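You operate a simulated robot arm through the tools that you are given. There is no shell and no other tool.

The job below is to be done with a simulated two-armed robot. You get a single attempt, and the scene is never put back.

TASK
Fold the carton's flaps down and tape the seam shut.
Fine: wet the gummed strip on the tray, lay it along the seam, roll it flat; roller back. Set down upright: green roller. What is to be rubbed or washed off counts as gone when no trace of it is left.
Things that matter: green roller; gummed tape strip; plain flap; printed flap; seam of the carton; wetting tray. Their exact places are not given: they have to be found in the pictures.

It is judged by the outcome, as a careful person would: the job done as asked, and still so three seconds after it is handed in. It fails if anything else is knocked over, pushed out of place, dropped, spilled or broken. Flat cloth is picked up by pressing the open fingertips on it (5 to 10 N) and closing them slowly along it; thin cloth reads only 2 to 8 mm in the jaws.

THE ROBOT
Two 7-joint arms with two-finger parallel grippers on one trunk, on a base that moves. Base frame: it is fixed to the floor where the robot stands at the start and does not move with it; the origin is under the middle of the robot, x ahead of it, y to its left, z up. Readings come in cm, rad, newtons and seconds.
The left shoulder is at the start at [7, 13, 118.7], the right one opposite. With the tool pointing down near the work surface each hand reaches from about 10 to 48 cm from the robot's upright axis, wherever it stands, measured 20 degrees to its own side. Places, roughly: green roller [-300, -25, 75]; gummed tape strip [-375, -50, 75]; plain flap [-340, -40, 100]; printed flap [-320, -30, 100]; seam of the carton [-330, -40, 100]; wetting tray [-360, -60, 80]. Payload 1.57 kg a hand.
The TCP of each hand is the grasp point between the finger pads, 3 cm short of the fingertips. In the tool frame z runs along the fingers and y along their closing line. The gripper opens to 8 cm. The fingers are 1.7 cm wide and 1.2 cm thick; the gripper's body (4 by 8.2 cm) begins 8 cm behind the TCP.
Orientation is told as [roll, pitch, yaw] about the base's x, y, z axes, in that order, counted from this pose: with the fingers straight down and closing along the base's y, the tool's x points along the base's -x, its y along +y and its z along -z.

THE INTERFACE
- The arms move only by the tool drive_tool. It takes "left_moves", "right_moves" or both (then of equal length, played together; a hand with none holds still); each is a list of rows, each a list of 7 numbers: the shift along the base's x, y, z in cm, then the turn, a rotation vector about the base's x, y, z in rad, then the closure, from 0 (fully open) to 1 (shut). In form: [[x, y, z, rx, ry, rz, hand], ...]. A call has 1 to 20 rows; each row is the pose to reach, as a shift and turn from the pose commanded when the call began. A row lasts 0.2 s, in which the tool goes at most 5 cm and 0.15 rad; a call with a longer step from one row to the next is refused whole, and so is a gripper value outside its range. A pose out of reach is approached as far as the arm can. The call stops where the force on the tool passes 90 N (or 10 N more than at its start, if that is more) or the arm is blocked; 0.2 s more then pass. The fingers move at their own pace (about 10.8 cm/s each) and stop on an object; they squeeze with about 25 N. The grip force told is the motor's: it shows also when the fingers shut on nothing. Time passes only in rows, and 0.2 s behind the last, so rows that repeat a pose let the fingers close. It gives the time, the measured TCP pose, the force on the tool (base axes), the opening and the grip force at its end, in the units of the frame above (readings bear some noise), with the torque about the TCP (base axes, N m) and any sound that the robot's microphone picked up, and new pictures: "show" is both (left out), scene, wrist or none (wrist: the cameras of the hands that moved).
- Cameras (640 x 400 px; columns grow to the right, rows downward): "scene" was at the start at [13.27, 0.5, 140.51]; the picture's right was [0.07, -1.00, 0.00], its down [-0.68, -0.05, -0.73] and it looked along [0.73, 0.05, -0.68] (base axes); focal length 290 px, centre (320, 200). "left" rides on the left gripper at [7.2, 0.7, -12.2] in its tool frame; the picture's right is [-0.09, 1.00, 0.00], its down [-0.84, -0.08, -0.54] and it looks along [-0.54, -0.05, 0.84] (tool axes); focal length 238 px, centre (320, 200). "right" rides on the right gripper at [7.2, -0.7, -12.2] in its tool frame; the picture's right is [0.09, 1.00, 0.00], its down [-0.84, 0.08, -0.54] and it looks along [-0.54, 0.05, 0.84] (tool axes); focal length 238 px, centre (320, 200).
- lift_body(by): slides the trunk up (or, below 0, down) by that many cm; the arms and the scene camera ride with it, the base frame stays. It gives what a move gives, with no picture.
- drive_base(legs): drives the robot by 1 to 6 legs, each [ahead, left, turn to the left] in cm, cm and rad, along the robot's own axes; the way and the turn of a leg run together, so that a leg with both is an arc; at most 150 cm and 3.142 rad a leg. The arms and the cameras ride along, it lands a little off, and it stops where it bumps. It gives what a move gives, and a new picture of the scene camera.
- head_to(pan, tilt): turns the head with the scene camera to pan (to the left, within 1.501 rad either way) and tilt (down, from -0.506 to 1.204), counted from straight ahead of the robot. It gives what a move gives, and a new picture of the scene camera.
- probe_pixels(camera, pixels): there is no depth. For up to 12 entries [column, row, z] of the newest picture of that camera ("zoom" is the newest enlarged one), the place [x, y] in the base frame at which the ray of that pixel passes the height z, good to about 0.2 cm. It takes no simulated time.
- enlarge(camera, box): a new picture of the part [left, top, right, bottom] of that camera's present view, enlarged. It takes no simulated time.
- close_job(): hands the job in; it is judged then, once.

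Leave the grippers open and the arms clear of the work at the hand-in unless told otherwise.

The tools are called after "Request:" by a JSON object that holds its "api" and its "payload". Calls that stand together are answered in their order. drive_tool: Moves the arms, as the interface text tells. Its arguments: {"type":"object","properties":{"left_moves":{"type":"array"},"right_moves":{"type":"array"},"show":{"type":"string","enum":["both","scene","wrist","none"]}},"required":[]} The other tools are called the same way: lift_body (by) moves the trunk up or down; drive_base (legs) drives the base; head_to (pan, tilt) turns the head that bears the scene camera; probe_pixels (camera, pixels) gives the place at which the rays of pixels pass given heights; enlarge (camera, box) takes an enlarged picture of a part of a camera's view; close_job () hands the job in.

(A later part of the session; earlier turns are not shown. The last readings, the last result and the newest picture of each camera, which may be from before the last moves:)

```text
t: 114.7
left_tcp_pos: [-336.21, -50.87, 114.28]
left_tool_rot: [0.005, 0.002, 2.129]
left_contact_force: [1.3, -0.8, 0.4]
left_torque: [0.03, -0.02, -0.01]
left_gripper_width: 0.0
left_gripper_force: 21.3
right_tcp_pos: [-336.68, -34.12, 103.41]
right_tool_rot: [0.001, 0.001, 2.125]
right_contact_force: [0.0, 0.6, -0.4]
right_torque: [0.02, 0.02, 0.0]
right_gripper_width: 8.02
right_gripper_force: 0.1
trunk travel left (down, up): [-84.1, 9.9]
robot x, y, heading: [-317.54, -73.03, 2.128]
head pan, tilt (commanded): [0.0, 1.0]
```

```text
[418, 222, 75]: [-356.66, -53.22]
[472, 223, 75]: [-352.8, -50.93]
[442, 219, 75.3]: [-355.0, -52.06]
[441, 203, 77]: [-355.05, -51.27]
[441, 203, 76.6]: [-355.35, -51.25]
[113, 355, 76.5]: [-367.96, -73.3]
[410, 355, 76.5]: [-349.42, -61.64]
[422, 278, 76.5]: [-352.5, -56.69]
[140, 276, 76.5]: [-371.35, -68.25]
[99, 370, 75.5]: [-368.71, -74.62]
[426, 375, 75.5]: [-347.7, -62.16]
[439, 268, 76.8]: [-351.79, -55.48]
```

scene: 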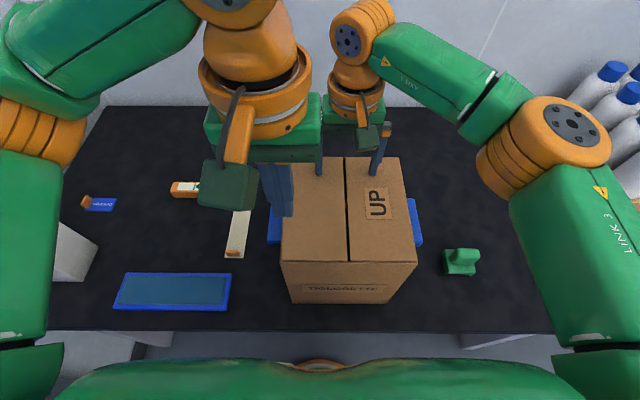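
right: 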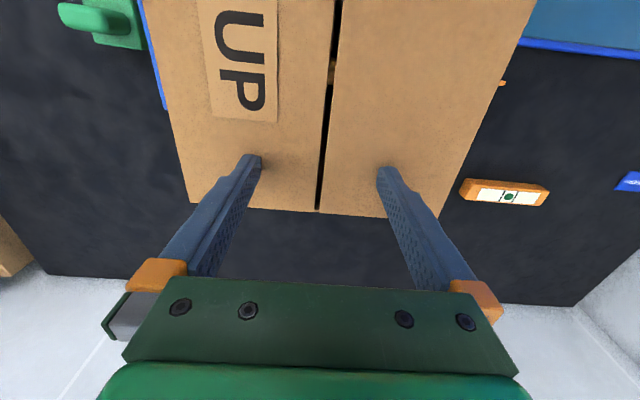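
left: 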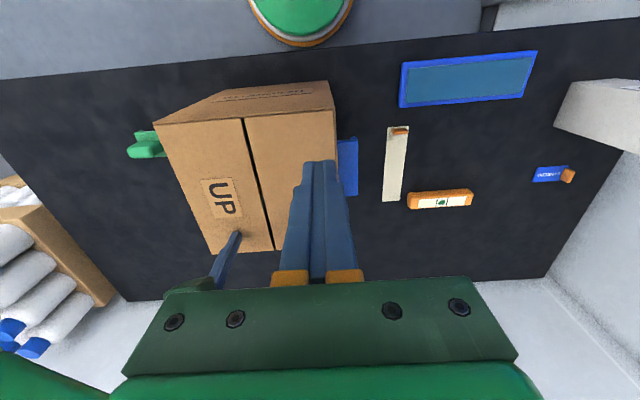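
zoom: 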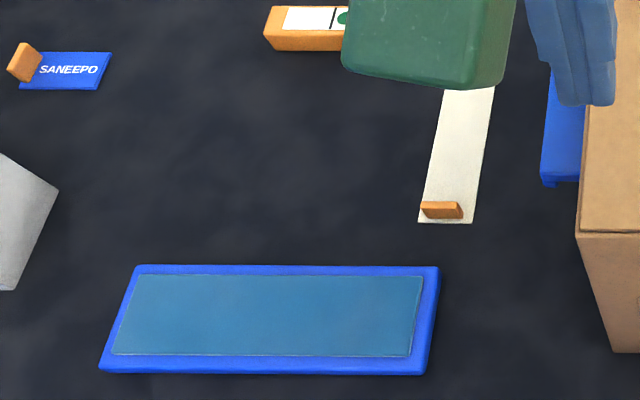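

The tab is at (-355.05,-51.6) and the pad spans 21.9 × 5.8 cm, enough for the strip. The left hand now turns -90° on its way to above the tab, and opens.

Request:
{"api": "drive_tool", "payload": {"left_moves": [[-1.7, -0.07, 1, 0, 0, -0.143, 0.8], [-3.4, -0.13, 1.5, 0, 0, -0.286, 0.6], [-5.1, -0.2, 1.5, 0, 0, -0.429, 0.5], [-6.8, -0.27, 1.5, 0, 0, -0.572, 0.4], [-8.5, -0.33, 1.5, 0, 0, -0.715, 0.4], [-10.2, -0.4, 1.5, 0, 0, -0.858, 0.4], [-11.9, -0.47, 1.5, 0, 0, -1.001, 0.4], [-13.7, -0.53, 0, 0, 0, -1.144, 0.4], [-15.4, -0.6, -4, 0, 0, -1.287, 0.4], [-17.1, -0.67, -8, 0, 0, -1.43, 0.4], [-18.84, -0.73, -12, 0, 0, -1.573, 0.4], [-18.84, -0.73, -16.5, 0, 0, -1.573, 0.4], [-18.84, -0.73, -21, 0, 0, -1.573, 0.4]]}}

Request:
{"api": "enlarge", "payload": {"camera": "left", "box": [200, 50, 440, 200]}}

```text
t: 117.5
left_tcp_pos: [-354.97, -51.58, 92.91]
left_tool_rot: [0.006, 0.003, 0.554]
left_contact_force: [-0.8, -0.2, -0.4]
left_torque: [0.02, 0.01, 0.0]
left_gripper_width: 4.81
left_gripper_force: 0.1
right_tcp_pos: [-336.66, -34.04, 103.18]
right_tool_rot: [0.0, 0.0, 2.124]
right_contact_force: [-0.1, -0.7, -1.0]
right_torque: [0.0, -0.03, -0.01]
right_gripper_width: 7.98
right_gripper_force: 0.0
trunk travel left (down, up): [-84.1, 9.9]
robot x, y, heading: [-317.42, -73.01, 2.124]
head pan, tilt (commanded): [0.0, 1.0]
```

scene: 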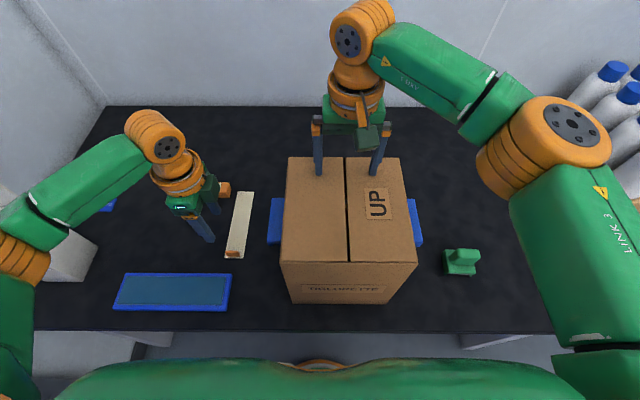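
left: 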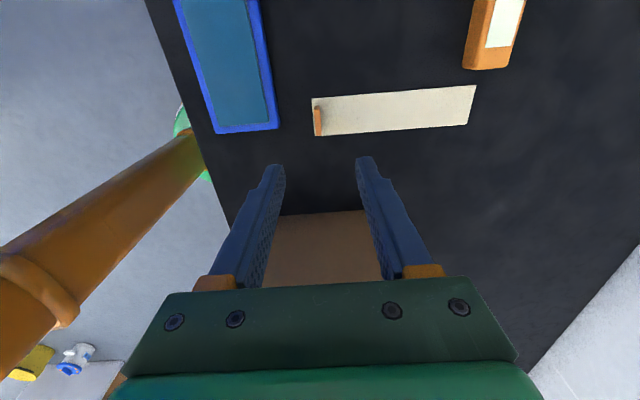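

```text
2.67 times, centred on (320, 125) of left
```

zoom: 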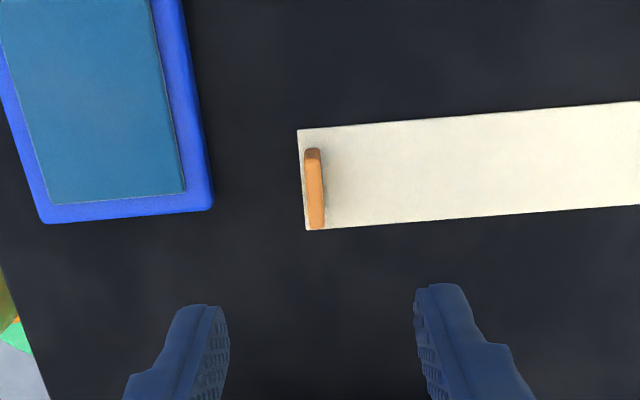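

I probe the tab's place in this wrist zoom.

Request:
{"api": "probe_pixels", "payload": {"camera": "zoom", "pixels": [[315, 195, 77], [315, 155, 77], [317, 228, 77], [299, 130, 75], [306, 230, 75], [303, 180, 75]]}}

```text
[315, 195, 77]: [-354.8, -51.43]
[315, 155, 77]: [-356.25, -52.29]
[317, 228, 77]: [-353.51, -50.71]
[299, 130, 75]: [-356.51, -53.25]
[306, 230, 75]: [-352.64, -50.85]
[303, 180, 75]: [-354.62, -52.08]
```

The tab is right under the hand at (-354.85,-51.5). I lower to z = 78.4 and close on it.

Request:
{"api": "drive_tool", "payload": {"left_moves": [[0.1, 0.08, -4.5, 0, 0, 0, 0.4], [0.1, 0.08, -9, 0, 0, 0, 0.4], [0.1, 0.08, -12.5, 0, 0, 0, 0.4], [0.1, 0.08, -14, 0, 0, 0, 0.4], [0.1, 0.08, -14.5, 0, 0, 0, 0.4], [0.1, 0.08, -14.5, 0, 0, 0, 0.7], [0.1, 0.08, -14.5, 0, 0, 0, 0.85], [0.1, 0.08, -14.5, 0, 0, 0, 1], [0.1, 0.08, -14.5, 0, 0, 0, 1], [0.1, 0.08, -14.5, 0, 0, 0, 1]]}}

Request:
{"api": "enlarge", "payload": {"camera": "left", "box": [200, 80, 440, 230]}}

```text
t: 119.7
left_tcp_pos: [-354.98, -51.53, 78.71]
left_tool_rot: [0.005, 0.003, 0.556]
left_contact_force: [-0.5, 0.4, 0.0]
left_torque: [0.01, -0.03, -0.01]
left_gripper_width: 0.56
left_gripper_force: 24.7
right_tcp_pos: [-336.58, -34.11, 103.14]
right_tool_rot: [0.0, -0.002, 2.122]
right_contact_force: [0.3, 0.1, -0.3]
right_torque: [0.04, -0.02, 0.0]
right_gripper_width: 8.01
right_gripper_force: 0.2
trunk travel left (down, up): [-84.1, 9.9]
robot x, y, heading: [-317.89, -73.11, 2.125]
head pan, tilt (commanded): [0.0, 1.0]
```

scene: 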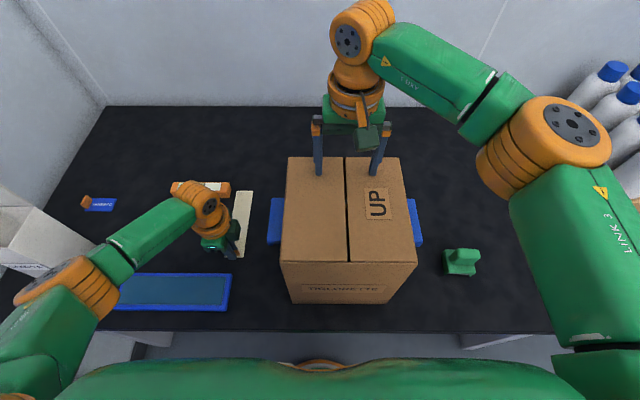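
left: 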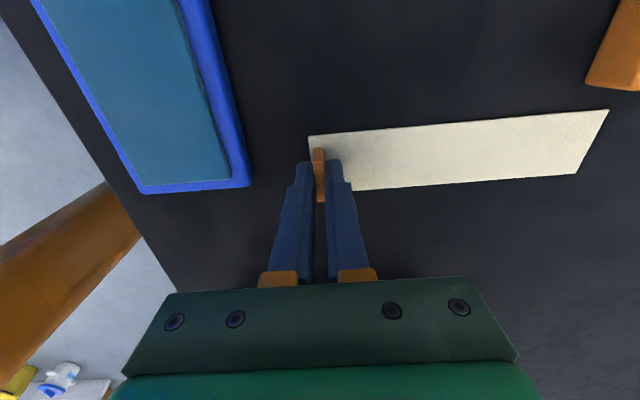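

```text
2.67 times, centred on (320, 155) of left
```

zoom: 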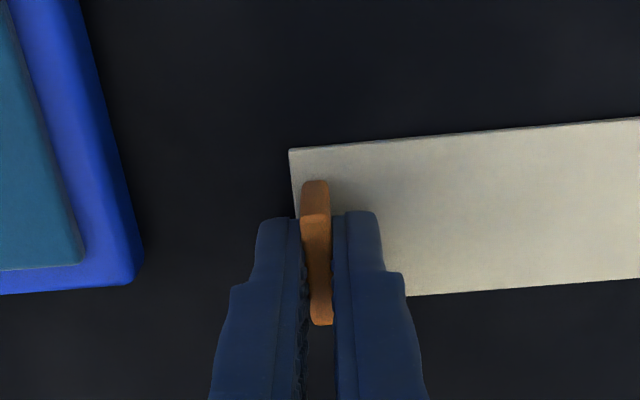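

Gripped (0.56 cm) with the strip bottom about 3.7 cm below the TCP. I lift 10 cm, turn +90° so the strip points left, and bring it over the pad with the tab at about (-352.7,-60.2).

Request:
{"api": "drive_tool", "payload": {"left_moves": [[0, 0, 1.5, 0, 0, 0, 1], [0, 0, 5, 0, 0, 0, 1], [0, 0, 9, 0, 0, 0.145, 1], [0, 0, 10, 0, 0, 0.29, 1], [0, 0, 10, 0, 0, 0.435, 1], [0, 0, 10, 0, 0, 0.58, 1], [0.3, -1.1, 10, 0, 0, 0.725, 1], [0.6, -2.2, 10, 0, 0, 0.87, 1], [0.9, -3.3, 10, 0, 0, 1.015, 1], [1.2, -4.5, 10, 0, 0, 1.16, 1], [1.5, -5.6, 10, 0, 0, 1.305, 1], [1.8, -6.8, 10, 0, 0, 1.45, 1], [2.1, -7.8, 10, 0, 0, 1.576, 1], [2.3, -8.65, 10, 0, 0, 1.576, 1]]}}

Request:
{"api": "enlarge", "payload": {"camera": "scene", "box": [80, 180, 280, 330]}}

```text
t: 122.7
left_tcp_pos: [-352.7, -60.23, 88.59]
left_tool_rot: [0.004, 0.003, 2.134]
left_contact_force: [0.3, -0.1, -0.3]
left_torque: [0.03, -0.03, 0.02]
left_gripper_width: 0.6
left_gripper_force: 25.2
right_tcp_pos: [-336.67, -34.16, 103.24]
right_tool_rot: [0.001, 0.0, 2.123]
right_contact_force: [1.1, 0.0, -0.4]
right_torque: [-0.01, -0.01, 0.0]
right_gripper_width: 7.99
right_gripper_force: 0.2
trunk travel left (down, up): [-84.1, 9.9]
robot x, y, heading: [-317.6, -73.4, 2.127]
head pan, tilt (commanded): [0.0, 1.0]
```

scene: 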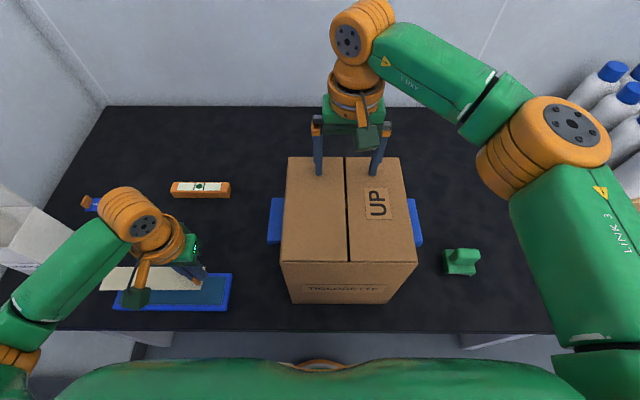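
left: 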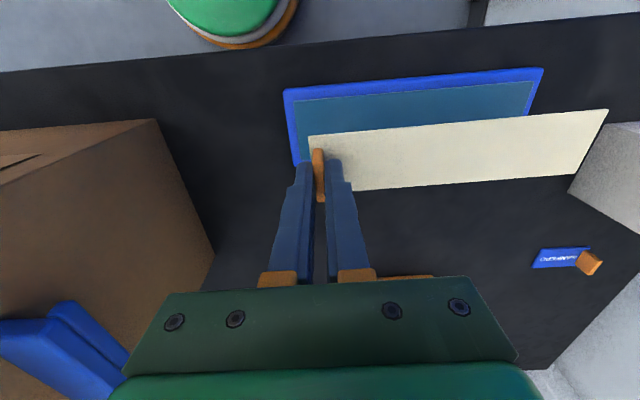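

```text
2.67 times, centred on (180, 255) of scene
```

zoom: 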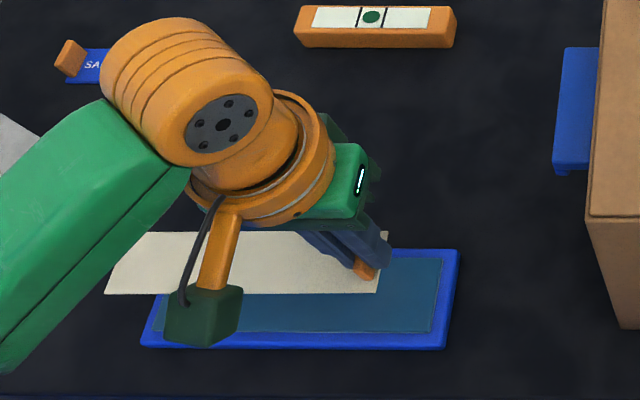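

The strip hangs over the tray. I lower it to about 1.5 cm above the pad and check the alignment.

Request:
{"api": "drive_tool", "payload": {"left_moves": [[0, 0, -2.5, 0, 0, 0, 1], [0, 0, -5, 0, 0, 0, 1], [0, 0, -6.5, 0, 0, 0, 1]]}}

Request:
{"api": "enlarge", "payload": {"camera": "left", "box": [240, 30, 640, 230]}}

Request:
{"api": "enlarge", "payload": {"camera": "scene", "box": [80, 220, 260, 330]}}

```text
t: 123.5
left_tcp_pos: [-352.7, -60.19, 82.01]
left_tool_rot: [0.006, 0.002, 2.131]
left_contact_force: [1.3, 0.4, -0.1]
left_torque: [0.01, -0.01, -0.01]
left_gripper_width: 0.58
left_gripper_force: 25.5
right_tcp_pos: [-336.58, -34.16, 103.1]
right_tool_rot: [0.0, 0.001, 2.124]
right_contact_force: [-0.1, 0.4, 0.7]
right_torque: [-0.01, 0.02, 0.04]
right_gripper_width: 8.0
right_gripper_force: 0.0
trunk travel left (down, up): [-84.1, 9.9]
robot x, y, heading: [-317.52, -73.26, 2.127]
head pan, tilt (commanded): [0.0, 1.0]
```

scene: 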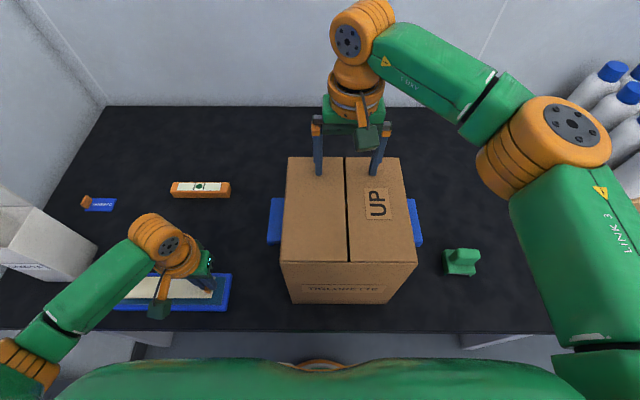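
left: 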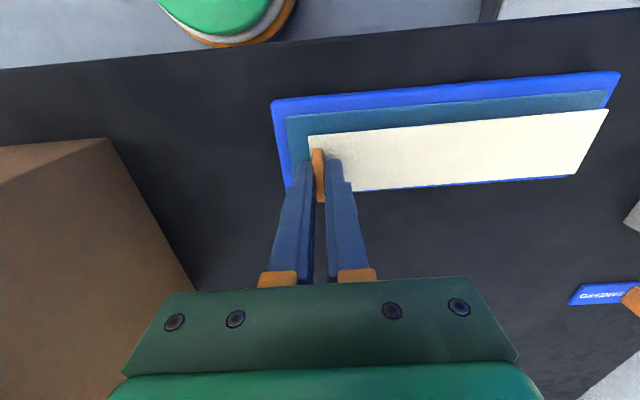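

```text
1.60 times, centred on (440, 130) of left
```

zoom: 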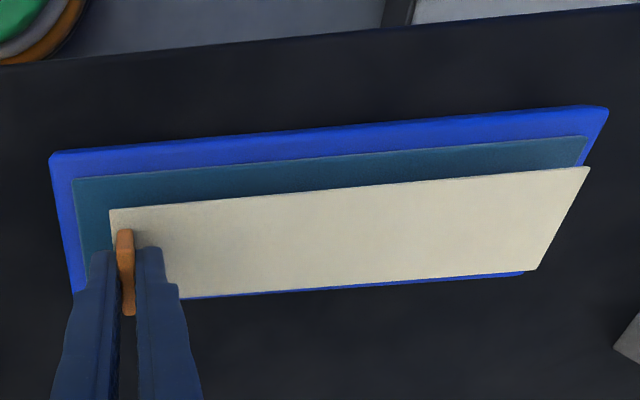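

```text
3.56 times, centred on (170, 275) of scene
```

zoom: 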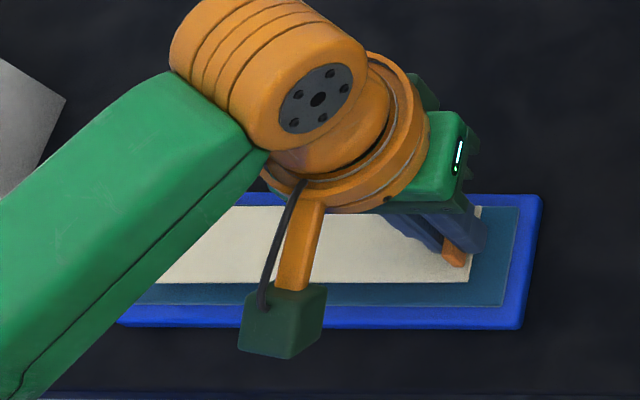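

The strip lies well within the pad's outline. I lower it gently toward the pad.

Request:
{"api": "drive_tool", "payload": {"left_moves": [[0, 0, -0.5, 0, 0, 0, 1], [0, 0, -1.0, 0, 0, 0, 1], [0, 0, -1.3, 0, 0, 0, 1]], "show": "none"}}

```text
t: 124.3
left_tcp_pos: [-352.68, -60.17, 80.76]
left_tool_rot: [0.006, 0.004, 2.131]
left_contact_force: [-0.6, 0.1, 1.2]
left_torque: [0.01, 0.01, -0.02]
left_gripper_width: 0.58
left_gripper_force: 24.5
right_tcp_pos: [-336.57, -34.02, 103.09]
right_tool_rot: [0.0, 0.0, 2.123]
right_contact_force: [0.6, 0.2, -0.3]
right_torque: [0.01, -0.01, -0.01]
right_gripper_width: 7.99
right_gripper_force: 0.1
trunk travel left (down, up): [-84.1, 9.9]
robot x, y, heading: [-317.44, -73.16, 2.127]
head pan, tilt (commanded): [0.0, 1.0]
```

Hardly any force yet at z = 80.76. I go on down in small steps.

Request:
{"api": "drive_tool", "payload": {"left_moves": [[0, 0, -0.15, 0, 0, 0, 1], [0, 0, -0.3, 0, 0, 0, 1]], "show": "none"}}

```text
t: 124.9
left_tcp_pos: [-352.54, -60.23, 80.68]
left_tool_rot: [0.007, -0.003, 2.133]
left_contact_force: [-4.1, -0.2, 15.7]
left_torque: [-0.08, -0.06, -0.05]
left_gripper_width: 0.57
left_gripper_force: 25.0
right_tcp_pos: [-336.44, -34.23, 103.32]
right_tool_rot: [-0.001, -0.002, 2.126]
right_contact_force: [-0.3, 0.0, 0.3]
right_torque: [0.03, -0.01, -0.02]
right_gripper_width: 8.0
right_gripper_force: 0.0
trunk travel left (down, up): [-84.1, 9.9]
robot x, y, heading: [-317.32, -72.72, 2.128]
head pan, tilt (commanded): [0.0, 1.0]
```

Contact is at z ≈ 80.7 with 15.7 N, but the torque is almost zero, so only the tab end presses. I tilt the hand slightly so the far (left) end presses too.

Request:
{"api": "drive_tool", "payload": {"left_moves": [[0, 0, 0.05, 0.003, -0.005, 0, 1], [0, 0, 0.05, 0.0065, -0.0105, 0, 1], [0, 0, 0.05, 0.01, -0.016, 0, 1], [0, 0, 0.05, 0.01, -0.016, 0, 1]], "show": "none"}}

```text
t: 125.9
left_tcp_pos: [-352.56, -60.27, 80.68]
left_tool_rot: [-0.014, 0.002, 2.133]
left_contact_force: [-6.0, -0.2, 16.5]
left_torque: [-0.2, 0.39, -0.04]
left_gripper_width: 0.58
left_gripper_force: 25.3
right_tcp_pos: [-336.5, -34.16, 103.25]
right_tool_rot: [0.0, -0.001, 2.123]
right_contact_force: [0.7, 1.0, 0.5]
right_torque: [0.0, -0.02, 0.03]
right_gripper_width: 8.02
right_gripper_force: 0.1
trunk travel left (down, up): [-84.1, 9.9]
robot x, y, heading: [-317.34, -73.17, 2.129]
head pan, tilt (commanded): [0.0, 1.0]
```

Now the centre of pressure moves toward the strip's middle. I tilt a bit more and hold for about a second.

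Request:
{"api": "drive_tool", "payload": {"left_moves": [[0, 0, 0.05, 0.0065, -0.0105, 0, 1], [0, 0, 0.05, 0.0065, -0.0105, 0, 1], [0, 0, 0.05, 0.0065, -0.0105, 0, 1], [0, 0, 0.05, 0.0065, -0.0105, 0, 1], [0, 0, 0.05, 0.0065, -0.0105, 0, 1]]}}

Request:
{"api": "enlarge", "payload": {"camera": "left", "box": [240, 30, 640, 230]}}

```text
t: 127.1
left_tcp_pos: [-352.61, -60.1, 80.61]
left_tool_rot: [-0.025, 0.004, 2.132]
left_contact_force: [0.1, -0.4, 2.3]
left_torque: [-0.23, 0.38, 0.03]
left_gripper_width: 0.59
left_gripper_force: 25.3
right_tcp_pos: [-336.51, -34.17, 103.25]
right_tool_rot: [0.0, -0.001, 2.124]
right_contact_force: [0.2, -0.5, 0.1]
right_torque: [-0.01, 0.01, 0.02]
right_gripper_width: 7.98
right_gripper_force: 0.0
trunk travel left (down, up): [-84.1, 9.9]
robot x, y, heading: [-317.66, -72.98, 2.126]
head pan, tilt (commanded): [0.0, 1.0]
```

scene: 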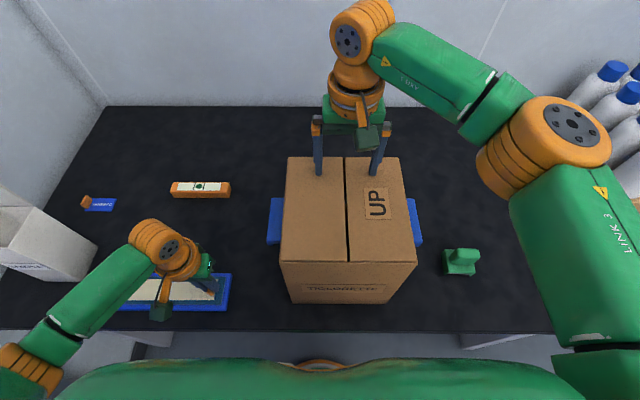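
left: 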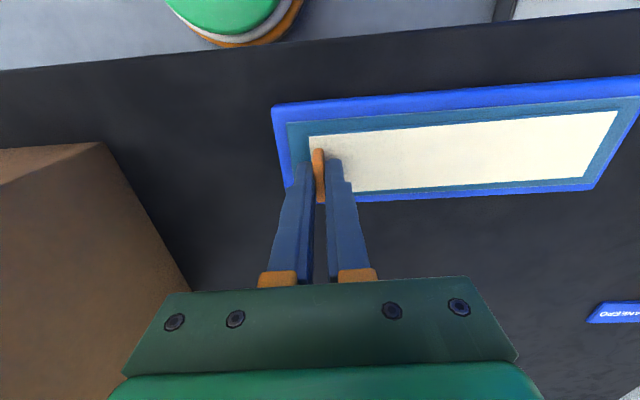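

```text
1.60 times, centred on (440, 130) of left
```

zoom: 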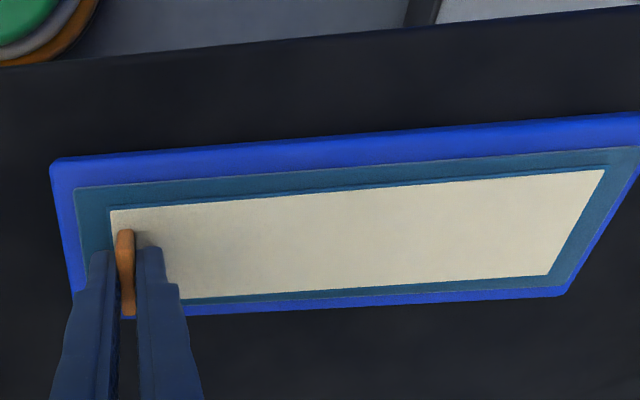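

The strip lies fully on the pad. Now the far end carries the load. I go halfway back in tilt and press slightly, so the whole length touches, and hold a second.

Request:
{"api": "drive_tool", "payload": {"left_moves": [[0, 0, -0.06, -0.003, 0.005, 0, 1], [0, 0, -0.12, -0.003, 0.005, 0, 1], [0, 0, -0.12, -0.003, 0.005, 0, 1], [0, 0, -0.12, -0.003, 0.005, 0, 1], [0, 0, -0.12, -0.003, 0.005, 0, 1], [0, 0, -0.12, -0.003, 0.005, 0, 1]], "show": "none"}}

```text
t: 128.5
left_tcp_pos: [-352.59, -60.27, 80.68]
left_tool_rot: [-0.018, 0.0, 2.132]
left_contact_force: [-5.7, 2.3, 23.1]
left_torque: [-0.18, 0.42, -0.05]
left_gripper_width: 0.61
left_gripper_force: 24.9
right_tcp_pos: [-336.35, -34.27, 103.21]
right_tool_rot: [0.001, -0.003, 2.124]
right_contact_force: [-0.2, 0.1, 0.0]
right_torque: [0.0, -0.05, 0.03]
right_gripper_width: 7.99
right_gripper_force: 0.1
trunk travel left (down, up): [-84.1, 9.9]
robot x, y, heading: [-317.51, -73.35, 2.133]
head pan, tilt (commanded): [0.0, 1.0]
```

The strip is pressed along its length (23 N). I lift it off the pad, levelling the hand, and look at it.

Request:
{"api": "drive_tool", "payload": {"left_moves": [[0, 0, 0.5, -0.005, 0.008, 0, 1], [0, 0, 2, -0.0095, 0.0153, 0, 1], [0, 0, 5, -0.0095, 0.0153, 0, 1], [0, 0, 9, -0.0095, 0.0153, 0, 1]]}}

Request:
{"api": "enlarge", "payload": {"camera": "left", "box": [240, 30, 640, 230]}}

Request:
{"api": "enlarge", "payload": {"camera": "scene", "box": [80, 220, 260, 330]}}

```text
t: 129.5
left_tcp_pos: [-352.76, -60.08, 89.56]
left_tool_rot: [-0.002, 0.003, 2.131]
left_contact_force: [-0.2, -0.3, 0.8]
left_torque: [0.0, -0.04, 0.02]
left_gripper_width: 0.58
left_gripper_force: 24.6
right_tcp_pos: [-336.61, -34.09, 103.13]
right_tool_rot: [0.0, 0.002, 2.124]
right_contact_force: [-0.1, -0.1, 0.5]
right_torque: [-0.04, -0.03, -0.01]
right_gripper_width: 8.01
right_gripper_force: 0.0
trunk travel left (down, up): [-84.1, 9.9]
robot x, y, heading: [-317.44, -73.2, 2.129]
head pan, tilt (commanded): [0.0, 1.0]
```

scene: 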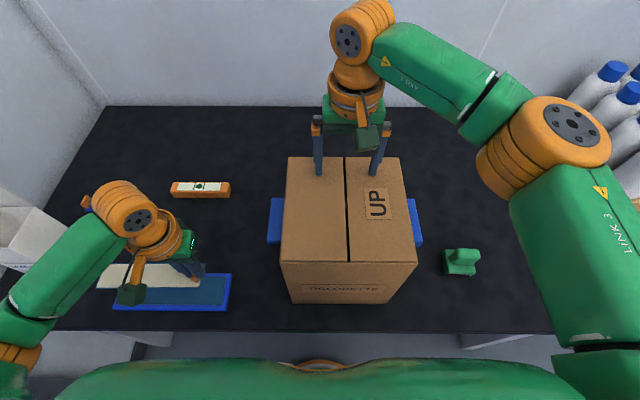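
left: 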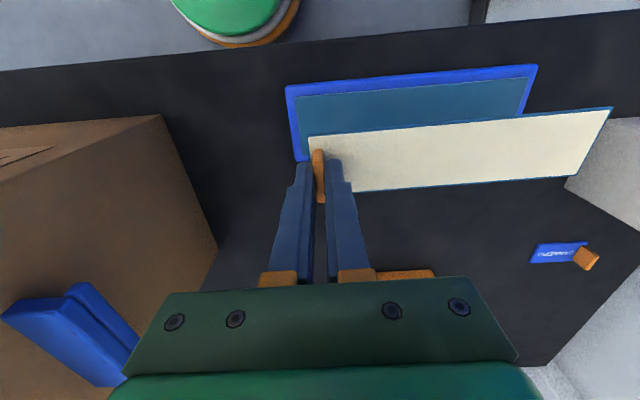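

```text
1.60 times, centred on (440, 130) of left
```

zoom: 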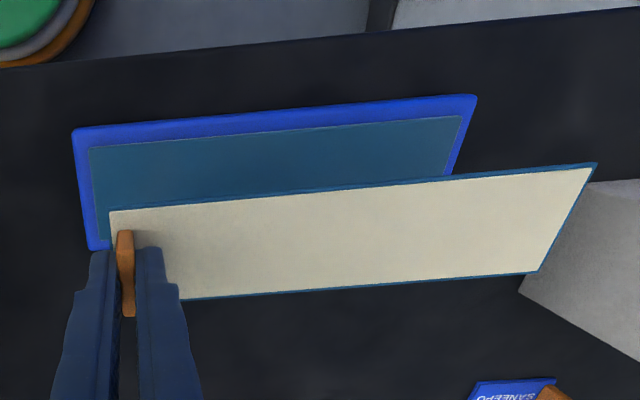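

```text
3.56 times, centred on (170, 275) of scene
```

zoom: 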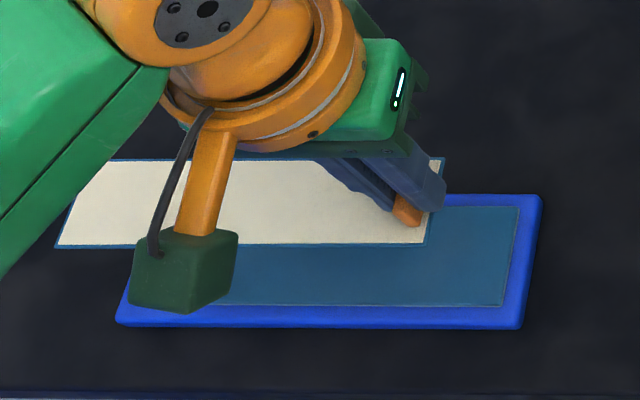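

A thin blue wet rim now shows all around the strip, so it's wetted along its whole length. I turn it -90° so it points away from me while rising to z ≈ 107. At the same time the right hand slides 1.5 cm farther back along the flaps to give more room.

Request:
{"api": "drive_tool", "payload": {"left_moves": [[0.53, -0.31, 1.64, 0, 0, -0.1438, 1], [1.06, -0.62, 3.28, 0, 0, -0.2876, 1], [1.6, -0.93, 4.92, 0, 0, -0.4314, 1], [2.13, -1.24, 6.56, 0, 0, -0.5752, 1], [2.66, -1.55, 8.2, 0, 0, -0.719, 1], [3.2, -1.86, 9.84, 0, 0, -0.8628, 1], [3.73, -2.17, 11.5, 0, 0, -1.0066, 1], [4.26, -2.48, 13.1, 0, 0, -1.1504, 1], [4.8, -2.8, 14.8, 0, 0, -1.2942, 1], [5.33, -3.1, 16.4, 0, 0, -1.438, 1], [5.86, -3.42, 18, 0, 0, -1.582, 1]], "right_moves": [[-0.07, 0.12, 0, 0, 0, 0, 0], [-0.14, 0.23, 0, 0, 0, 0, 0], [-0.21, 0.35, 0, 0, 0, 0, 0], [-0.28, 0.46, 0, 0, 0, 0, 0], [-0.35, 0.58, 0, 0, 0, 0, 0], [-0.43, 0.7, 0, 0, 0, 0, 0], [-0.5, 0.81, 0, 0, 0, 0, 0], [-0.57, 0.93, 0, 0, 0, 0, 0], [-0.64, 1.05, 0, 0, 0, 0, 0], [-0.71, 1.16, 0, 0, 0, 0, 0], [-0.78, 1.28, 0, 0, 0, 0, 0]]}}

```text
t: 131.9
left_tcp_pos: [-346.87, -63.56, 107.46]
left_tool_rot: [-0.001, 0.005, 0.546]
left_contact_force: [0.2, 0.2, -0.5]
left_torque: [-0.02, -0.02, 0.02]
left_gripper_width: 0.59
left_gripper_force: 24.8
right_tcp_pos: [-337.32, -32.8, 103.25]
right_tool_rot: [0.0, -0.001, 2.124]
right_contact_force: [0.6, -0.1, 0.0]
right_torque: [0.01, -0.03, 0.0]
right_gripper_width: 7.99
right_gripper_force: 0.1
trunk travel left (down, up): [-84.1, 9.9]
robot x, y, heading: [-317.4, -73.34, 2.126]
head pan, tilt (commanded): [0.0, 1.0]
```

scene: 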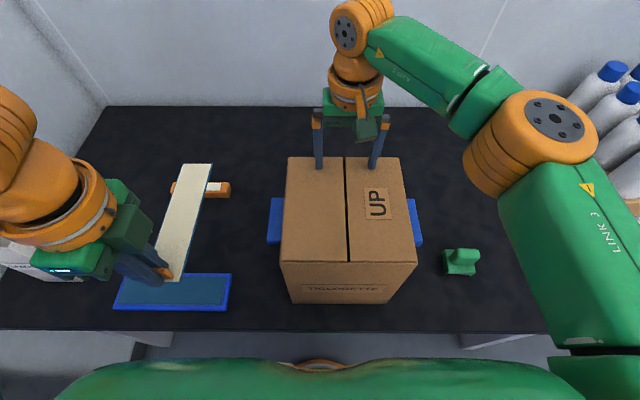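
right: 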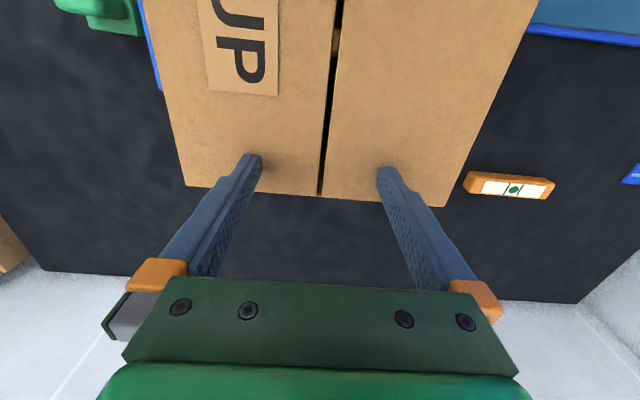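
left: 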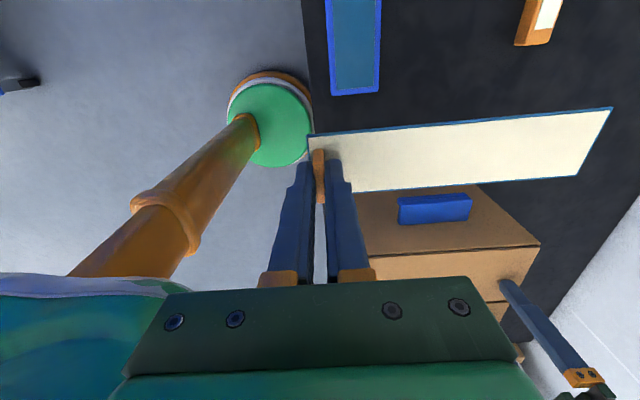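

The strip points away from me at z ≈ 104, clear of the carton. I carry it right to above the seam's front part, its far end still in front of the right hand's fingers.

Request:
{"api": "drive_tool", "payload": {"left_moves": [[3.4, 2.1, 0, 0, 0, 0, 1], [6.8, 4.2, 0, 0, 0, 0, 1], [10.2, 6.3, 0, 0, 0, 0, 1], [13.6, 8.4, 0, 0, 0, 0, 1], [17, 10.5, 0, 0, 0, 0, 1], [20.4, 12.56, 0, 0, 0, 0, 1]]}}

Request:
{"api": "enlarge", "payload": {"camera": "scene", "box": [240, 100, 460, 300]}}

```text
t: 133.3
left_tcp_pos: [-326.49, -50.86, 107.44]
left_tool_rot: [0.0, 0.005, 0.55]
left_contact_force: [0.0, 0.0, -1.2]
left_torque: [-0.06, 0.03, 0.0]
left_gripper_width: 0.56
left_gripper_force: 24.5
right_tcp_pos: [-337.07, -32.75, 103.08]
right_tool_rot: [0.002, 0.0, 2.125]
right_contact_force: [0.2, 0.8, 0.0]
right_torque: [-0.01, 0.0, -0.01]
right_gripper_width: 8.01
right_gripper_force: 0.1
trunk travel left (down, up): [-84.1, 9.9]
robot x, y, heading: [-317.51, -73.09, 2.126]
head pan, tilt (commanded): [0.0, 1.0]
```

scene: 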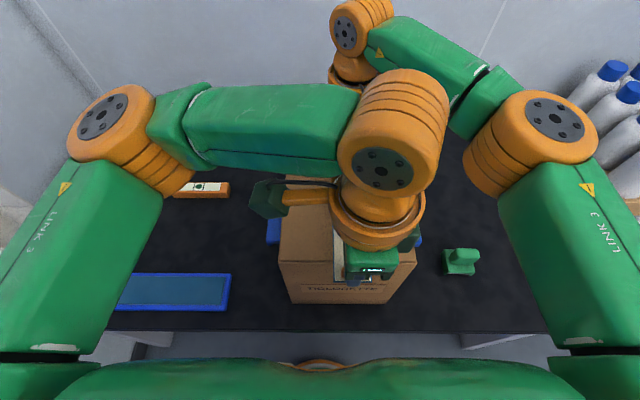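
left: 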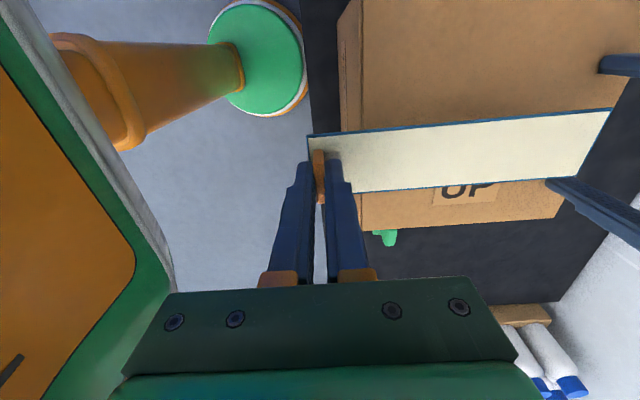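

```text
2.00 times, centred on (350, 200) of scene
```

zoom: 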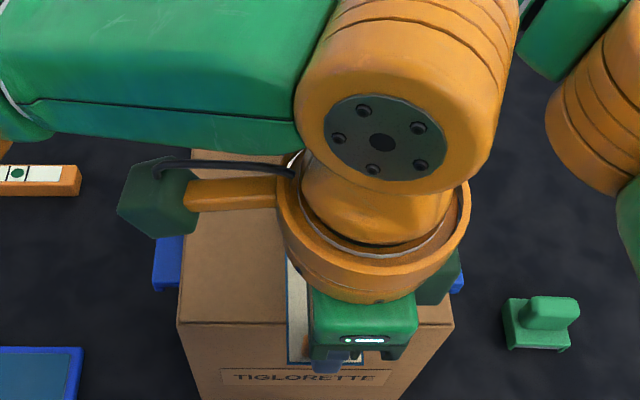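

The strip's far end is about 1.6 cm in front of the right hand's fingers and centred between them (about 1.2 cm clearance at the left, 2.2 cm at the right). I slide it 4.3 cm forward under the right palm.

Request:
{"api": "drive_tool", "payload": {"left_moves": [[-0.45, 0.73, 0, 0, 0, 0, 1], [-0.9, 1.47, 0, 0, 0, 0, 1], [-1.35, 2.2, 0, 0, 0, 0, 1], [-1.8, 2.93, -0.5, 0, 0, 0, 1], [-2.24, 3.6, -1.0, 0, 0, 0, 1]]}}

Request:
{"api": "enlarge", "payload": {"camera": "left", "box": [300, 50, 640, 250]}}

Request:
{"api": "enlarge", "payload": {"camera": "right", "box": [150, 0, 500, 220]}}

```text
t: 134.5
left_tcp_pos: [-328.66, -47.23, 106.59]
left_tool_rot: [-0.005, 0.001, 0.549]
left_contact_force: [0.2, 0.8, -0.4]
left_torque: [0.0, 0.0, -0.04]
left_gripper_width: 0.55
left_gripper_force: 24.5
right_tcp_pos: [-337.26, -32.86, 103.06]
right_tool_rot: [-0.001, 0.0, 2.124]
right_contact_force: [-0.4, -0.7, -0.5]
right_torque: [-0.01, 0.0, 0.03]
right_gripper_width: 7.98
right_gripper_force: 0.0
trunk travel left (down, up): [-84.1, 9.9]
robot x, y, heading: [-317.25, -72.65, 2.129]
head pan, tilt (commanded): [0.0, 1.0]
```

scene: 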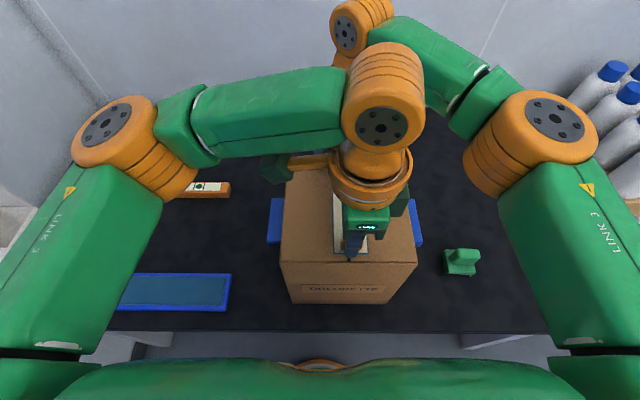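
left: 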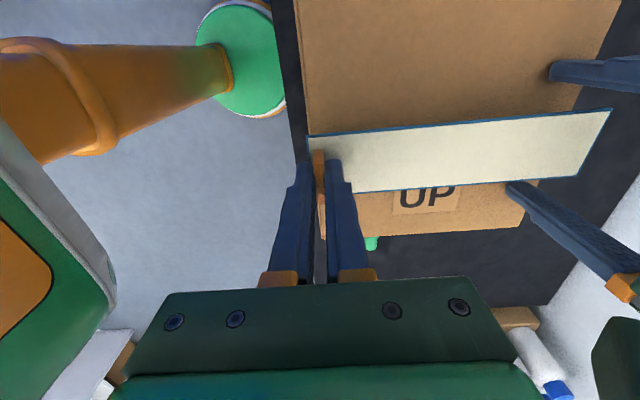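

```text
1.88 times, centred on (470, 150) of left
```

zoom: 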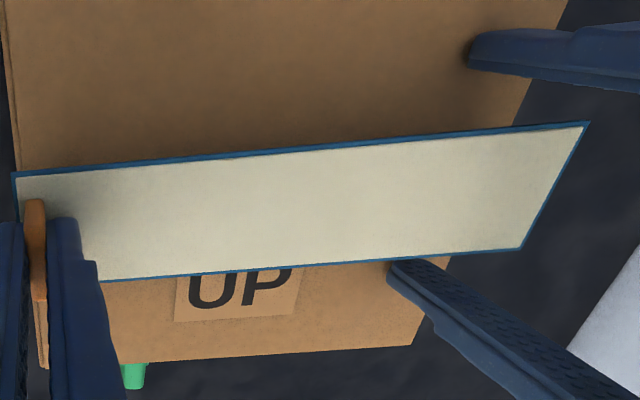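

```text
1.82 times, centred on (325, 110) of right
```

zoom: 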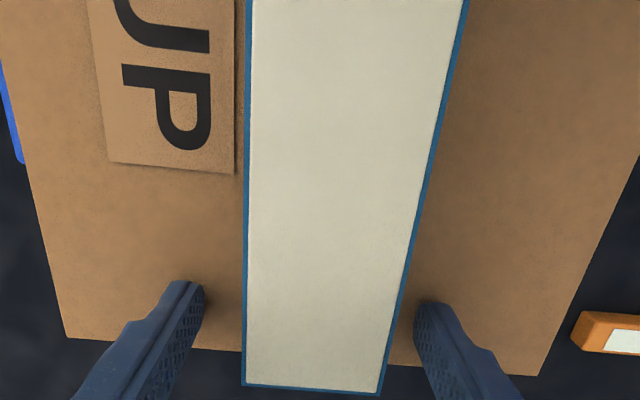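

The strip is between the right hand's fingers. I probe its far-end corners to check its alignment to the seam before lowering.

Request:
{"api": "probe_pixels", "payload": {"camera": "zoom", "pixels": [[243, 384, 103], [380, 394, 103], [248, 10, 103], [466, 10, 103], [66, 337, 100.2], [540, 375, 100.2], [20, 160, 100.2]]}}

```text
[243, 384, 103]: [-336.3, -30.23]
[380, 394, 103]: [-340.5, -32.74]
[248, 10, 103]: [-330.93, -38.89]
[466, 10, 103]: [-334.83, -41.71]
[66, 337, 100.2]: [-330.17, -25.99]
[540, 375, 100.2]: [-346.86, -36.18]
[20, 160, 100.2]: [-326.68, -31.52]
```

The strip is centred on the seam to within 0.15 cm and ends about 0.4 cm inside the carton's edges. I lower it onto the flaps.

Request:
{"api": "drive_tool", "payload": {"left_moves": [[0, 0, -0.8, 0, 0, 0, 1], [0, 0, -1.5, 0, 0, 0, 1], [0, 0, -2.0, 0, 0, 0, 1], [0, 0, -2.3, 0, 0, 0, 1]], "show": "none"}}

```text
t: 135.5
left_tcp_pos: [-328.76, -47.49, 104.22]
left_tool_rot: [0.0, 0.004, 0.55]
left_contact_force: [-0.3, -0.2, -0.2]
left_torque: [-0.02, -0.05, 0.02]
left_gripper_width: 0.59
left_gripper_force: 24.9
right_tcp_pos: [-337.28, -32.84, 103.11]
right_tool_rot: [0.0, 0.0, 2.123]
right_contact_force: [0.5, 0.2, -0.4]
right_torque: [0.01, 0.0, 0.01]
right_gripper_width: 7.99
right_gripper_force: 0.1
trunk travel left (down, up): [-84.1, 9.9]
robot x, y, heading: [-317.3, -73.06, 2.129]
head pan, tilt (commanded): [0.0, 1.0]
```

No contact yet at z = 104.2. I continue in small steps.

Request:
{"api": "drive_tool", "payload": {"left_moves": [[0, 0, -0.12, 0, 0, 0, 1], [0, 0, -0.24, 0, 0, 0, 1]], "show": "none"}}

```text
t: 136.1
left_tcp_pos: [-328.64, -47.34, 103.9]
left_tool_rot: [-0.001, 0.002, 0.549]
left_contact_force: [0.2, 0.5, 0.4]
left_torque: [-0.02, -0.04, -0.01]
left_gripper_width: 0.6
left_gripper_force: 25.3
right_tcp_pos: [-337.4, -32.83, 103.15]
right_tool_rot: [0.0, 0.0, 2.124]
right_contact_force: [1.0, 0.5, -0.2]
right_torque: [-0.01, -0.01, -0.03]
right_gripper_width: 7.99
right_gripper_force: 0.1
trunk travel left (down, up): [-84.1, 9.9]
robot x, y, heading: [-317.51, -73.09, 2.129]
head pan, tilt (commanded): [0.0, 1.0]
```

Request:
{"api": "drive_tool", "payload": {"left_moves": [[0, 0, -0.12, 0, 0, 0, 1], [0, 0, -0.24, 0, 0, 0, 1]], "show": "wrist"}}

```text
t: 136.7
left_tcp_pos: [-328.65, -47.48, 103.73]
left_tool_rot: [-0.002, 0.003, 0.551]
left_contact_force: [0.0, -0.2, 0.8]
left_torque: [-0.02, -0.03, -0.02]
left_gripper_width: 0.6
left_gripper_force: 25.5
right_tcp_pos: [-337.33, -32.87, 103.05]
right_tool_rot: [-0.001, 0.0, 2.122]
right_contact_force: [0.0, 0.3, -0.6]
right_torque: [-0.01, 0.0, 0.02]
right_gripper_width: 8.01
right_gripper_force: 0.0
trunk travel left (down, up): [-84.1, 9.9]
robot x, y, heading: [-317.3, -72.99, 2.127]
head pan, tilt (commanded): [0.0, 1.0]
```

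left: 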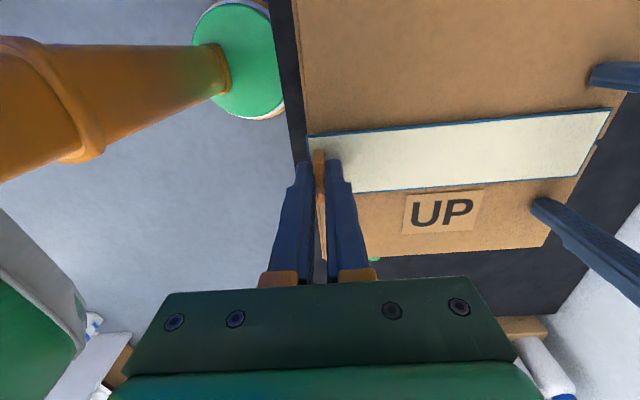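

It's nearly down (0.8 N). Another 0.3 cm in two steps.

Request:
{"api": "drive_tool", "payload": {"left_moves": [[0, 0, -0.12, 0, 0, 0, 1], [0, 0, -0.25, 0, 0, 0, 1], [0, 0, -0.25, 0, 0, 0, 1]], "show": "wrist"}}

Request:
{"api": "enlarge", "payload": {"camera": "right", "box": [150, 0, 500, 220]}}

Request:
{"api": "enlarge", "payload": {"camera": "left", "box": [280, 80, 640, 290]}}

```text
t: 137.5
left_tcp_pos: [-328.69, -47.28, 103.56]
left_tool_rot: [-0.003, 0.003, 0.55]
left_contact_force: [0.8, 1.3, 0.0]
left_torque: [-0.03, 0.03, 0.02]
left_gripper_width: 0.59
left_gripper_force: 25.0
right_tcp_pos: [-337.25, -32.79, 103.15]
right_tool_rot: [0.0, -0.001, 2.125]
right_contact_force: [0.4, -0.5, 0.2]
right_torque: [-0.03, 0.02, 0.02]
right_gripper_width: 8.01
right_gripper_force: 0.1
trunk travel left (down, up): [-84.1, 9.9]
robot x, y, heading: [-317.34, -73.21, 2.127]
head pan, tilt (commanded): [0.0, 1.0]
```

left: 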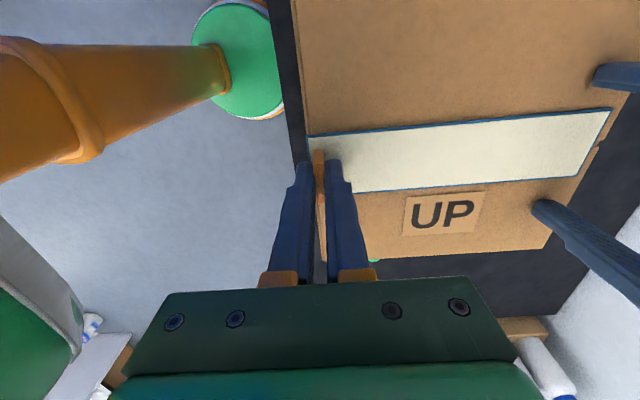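

```text
1.82 times, centred on (325, 110) of right
```

zoom: 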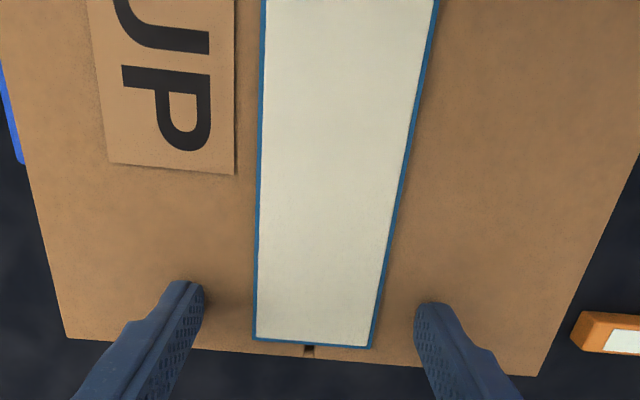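

```text
1.78 times, centred on (460, 185) of left
```

zoom: 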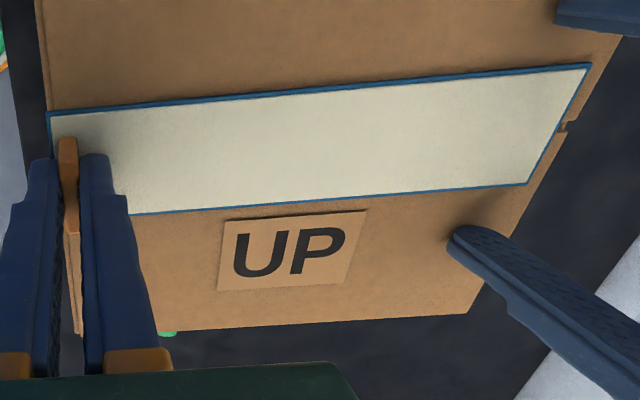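

The strip lies along the seam, and the gap shows centred just past its far end. The force is still low, so I press a bit more to bond it.

Request:
{"api": "drive_tool", "payload": {"left_moves": [[0, 0, -0.12, 0, 0, 0, 1], [0, 0, -0.25, 0, 0, 0, 1], [0, 0, -0.25, 0, 0, 0, 1]], "show": "none"}}

```text
t: 138.3
left_tcp_pos: [-328.72, -47.33, 103.45]
left_tool_rot: [0.0, 0.001, 0.55]
left_contact_force: [-3.6, 6.0, 23.5]
left_torque: [0.21, 0.11, 0.0]
left_gripper_width: 0.6
left_gripper_force: 25.1
right_tcp_pos: [-337.42, -32.86, 103.1]
right_tool_rot: [-0.001, -0.001, 2.125]
right_contact_force: [0.6, -0.4, 0.8]
right_torque: [0.03, 0.01, 0.01]
right_gripper_width: 8.01
right_gripper_force: 0.1
trunk travel left (down, up): [-84.1, 9.9]
robot x, y, heading: [-317.6, -73.14, 2.129]
head pan, tilt (commanded): [0.0, 1.0]
```

Firm contact now (23 N), mostly near the tab. I ease slightly and tilt so the far end presses as well, holding a moment.

Request:
{"api": "drive_tool", "payload": {"left_moves": [[0, 0, 0.05, -0.005, -0.003, 0, 1], [0, 0, 0.08, -0.01, -0.006, 0, 1], [0, 0, 0.1, -0.015, -0.0092, 0, 1], [0, 0, 0.1, -0.015, -0.0092, 0, 1], [0, 0, 0.1, -0.015, -0.0092, 0, 1]], "show": "none"}}

```text
t: 139.5
left_tcp_pos: [-328.75, -47.29, 103.36]
left_tool_rot: [-0.022, 0.002, 0.55]
left_contact_force: [-2.3, 0.8, -0.4]
left_torque: [0.4, 0.24, 0.05]
left_gripper_width: 0.61
left_gripper_force: 25.2
right_tcp_pos: [-337.4, -32.75, 102.96]
right_tool_rot: [-0.001, 0.002, 2.125]
right_contact_force: [0.9, 0.0, -0.6]
right_torque: [0.01, 0.04, 0.0]
right_gripper_width: 8.02
right_gripper_force: 0.1
trunk travel left (down, up): [-84.1, 9.9]
robot x, y, heading: [-317.79, -72.86, 2.122]
head pan, tilt (commanded): [0.0, 1.0]
```

Torque with almost no net force suggests the wet gum already sticks. I level the left hand, keep holding the strip down, and lift the right hand slowly to see whether the flaps stay shut.

Request:
{"api": "drive_tool", "payload": {"left_moves": [[0, 0, -0.03, 0.005, 0.003, 0, 1], [0, 0, -0.06, 0.01, 0.006, 0, 1], [0, 0, -0.06, 0.01, 0.006, 0, 1], [0, 0, -0.06, 0.01, 0.006, 0, 1], [0, 0, -0.06, 0.01, 0.006, 0, 1], [0, 0, -0.06, 0.01, 0.006, 0, 1]], "right_moves": [[0, 0, 0, 0, 0, 0, 0], [0, 0, 0, 0, 0, 0, 0], [0, 0, 0.2, 0, 0, 0, 0], [0, 0, 0.5, 0, 0, 0, 0], [0, 0, 1.0, 0, 0, 0, 0], [0, 0, 1.0, 0, 0, 0, 0]]}}

Request:
{"api": "enlarge", "payload": {"camera": "right", "box": [150, 0, 500, 220]}}

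Request:
{"api": "enlarge", "payload": {"camera": "left", "box": [280, 80, 640, 290]}}

```text
t: 140.9
left_tcp_pos: [-328.7, -47.31, 103.34]
left_tool_rot: [-0.008, 0.001, 0.551]
left_contact_force: [-2.0, 4.4, 14.2]
left_torque: [0.28, 0.15, 0.01]
left_gripper_width: 0.57
left_gripper_force: 25.2
right_tcp_pos: [-337.31, -32.65, 104.12]
right_tool_rot: [-0.004, 0.0, 2.124]
right_contact_force: [0.5, 0.2, -0.2]
right_torque: [-0.01, 0.01, 0.01]
right_gripper_width: 7.98
right_gripper_force: 0.1
trunk travel left (down, up): [-84.1, 9.9]
robot x, y, heading: [-317.49, -72.93, 2.129]
head pan, tilt (commanded): [0.0, 1.0]
```

scene: 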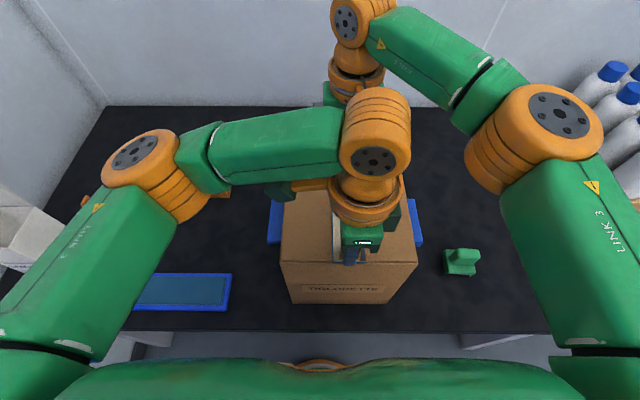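
right: 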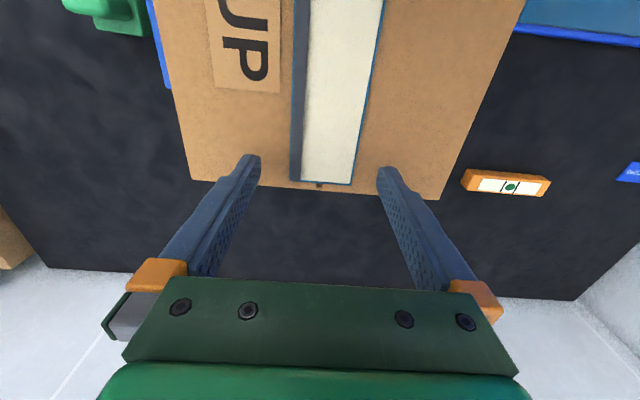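
left: 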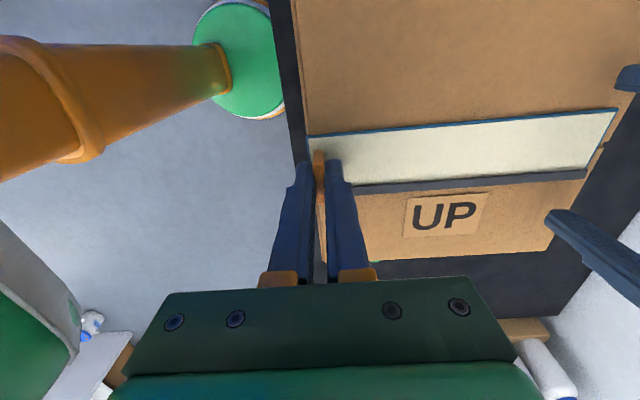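

```text
1.82 times, centred on (325, 110) of right
```

zoom: 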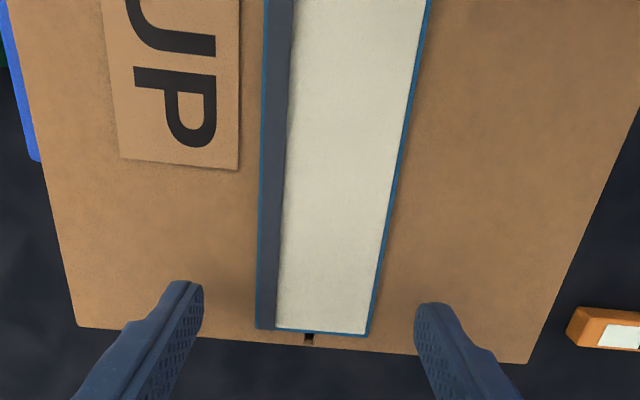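

```text
1.78 times, centred on (460, 185) of left
```

zoom: 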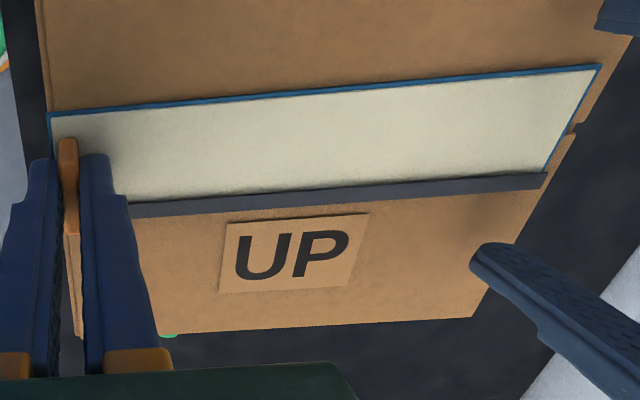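

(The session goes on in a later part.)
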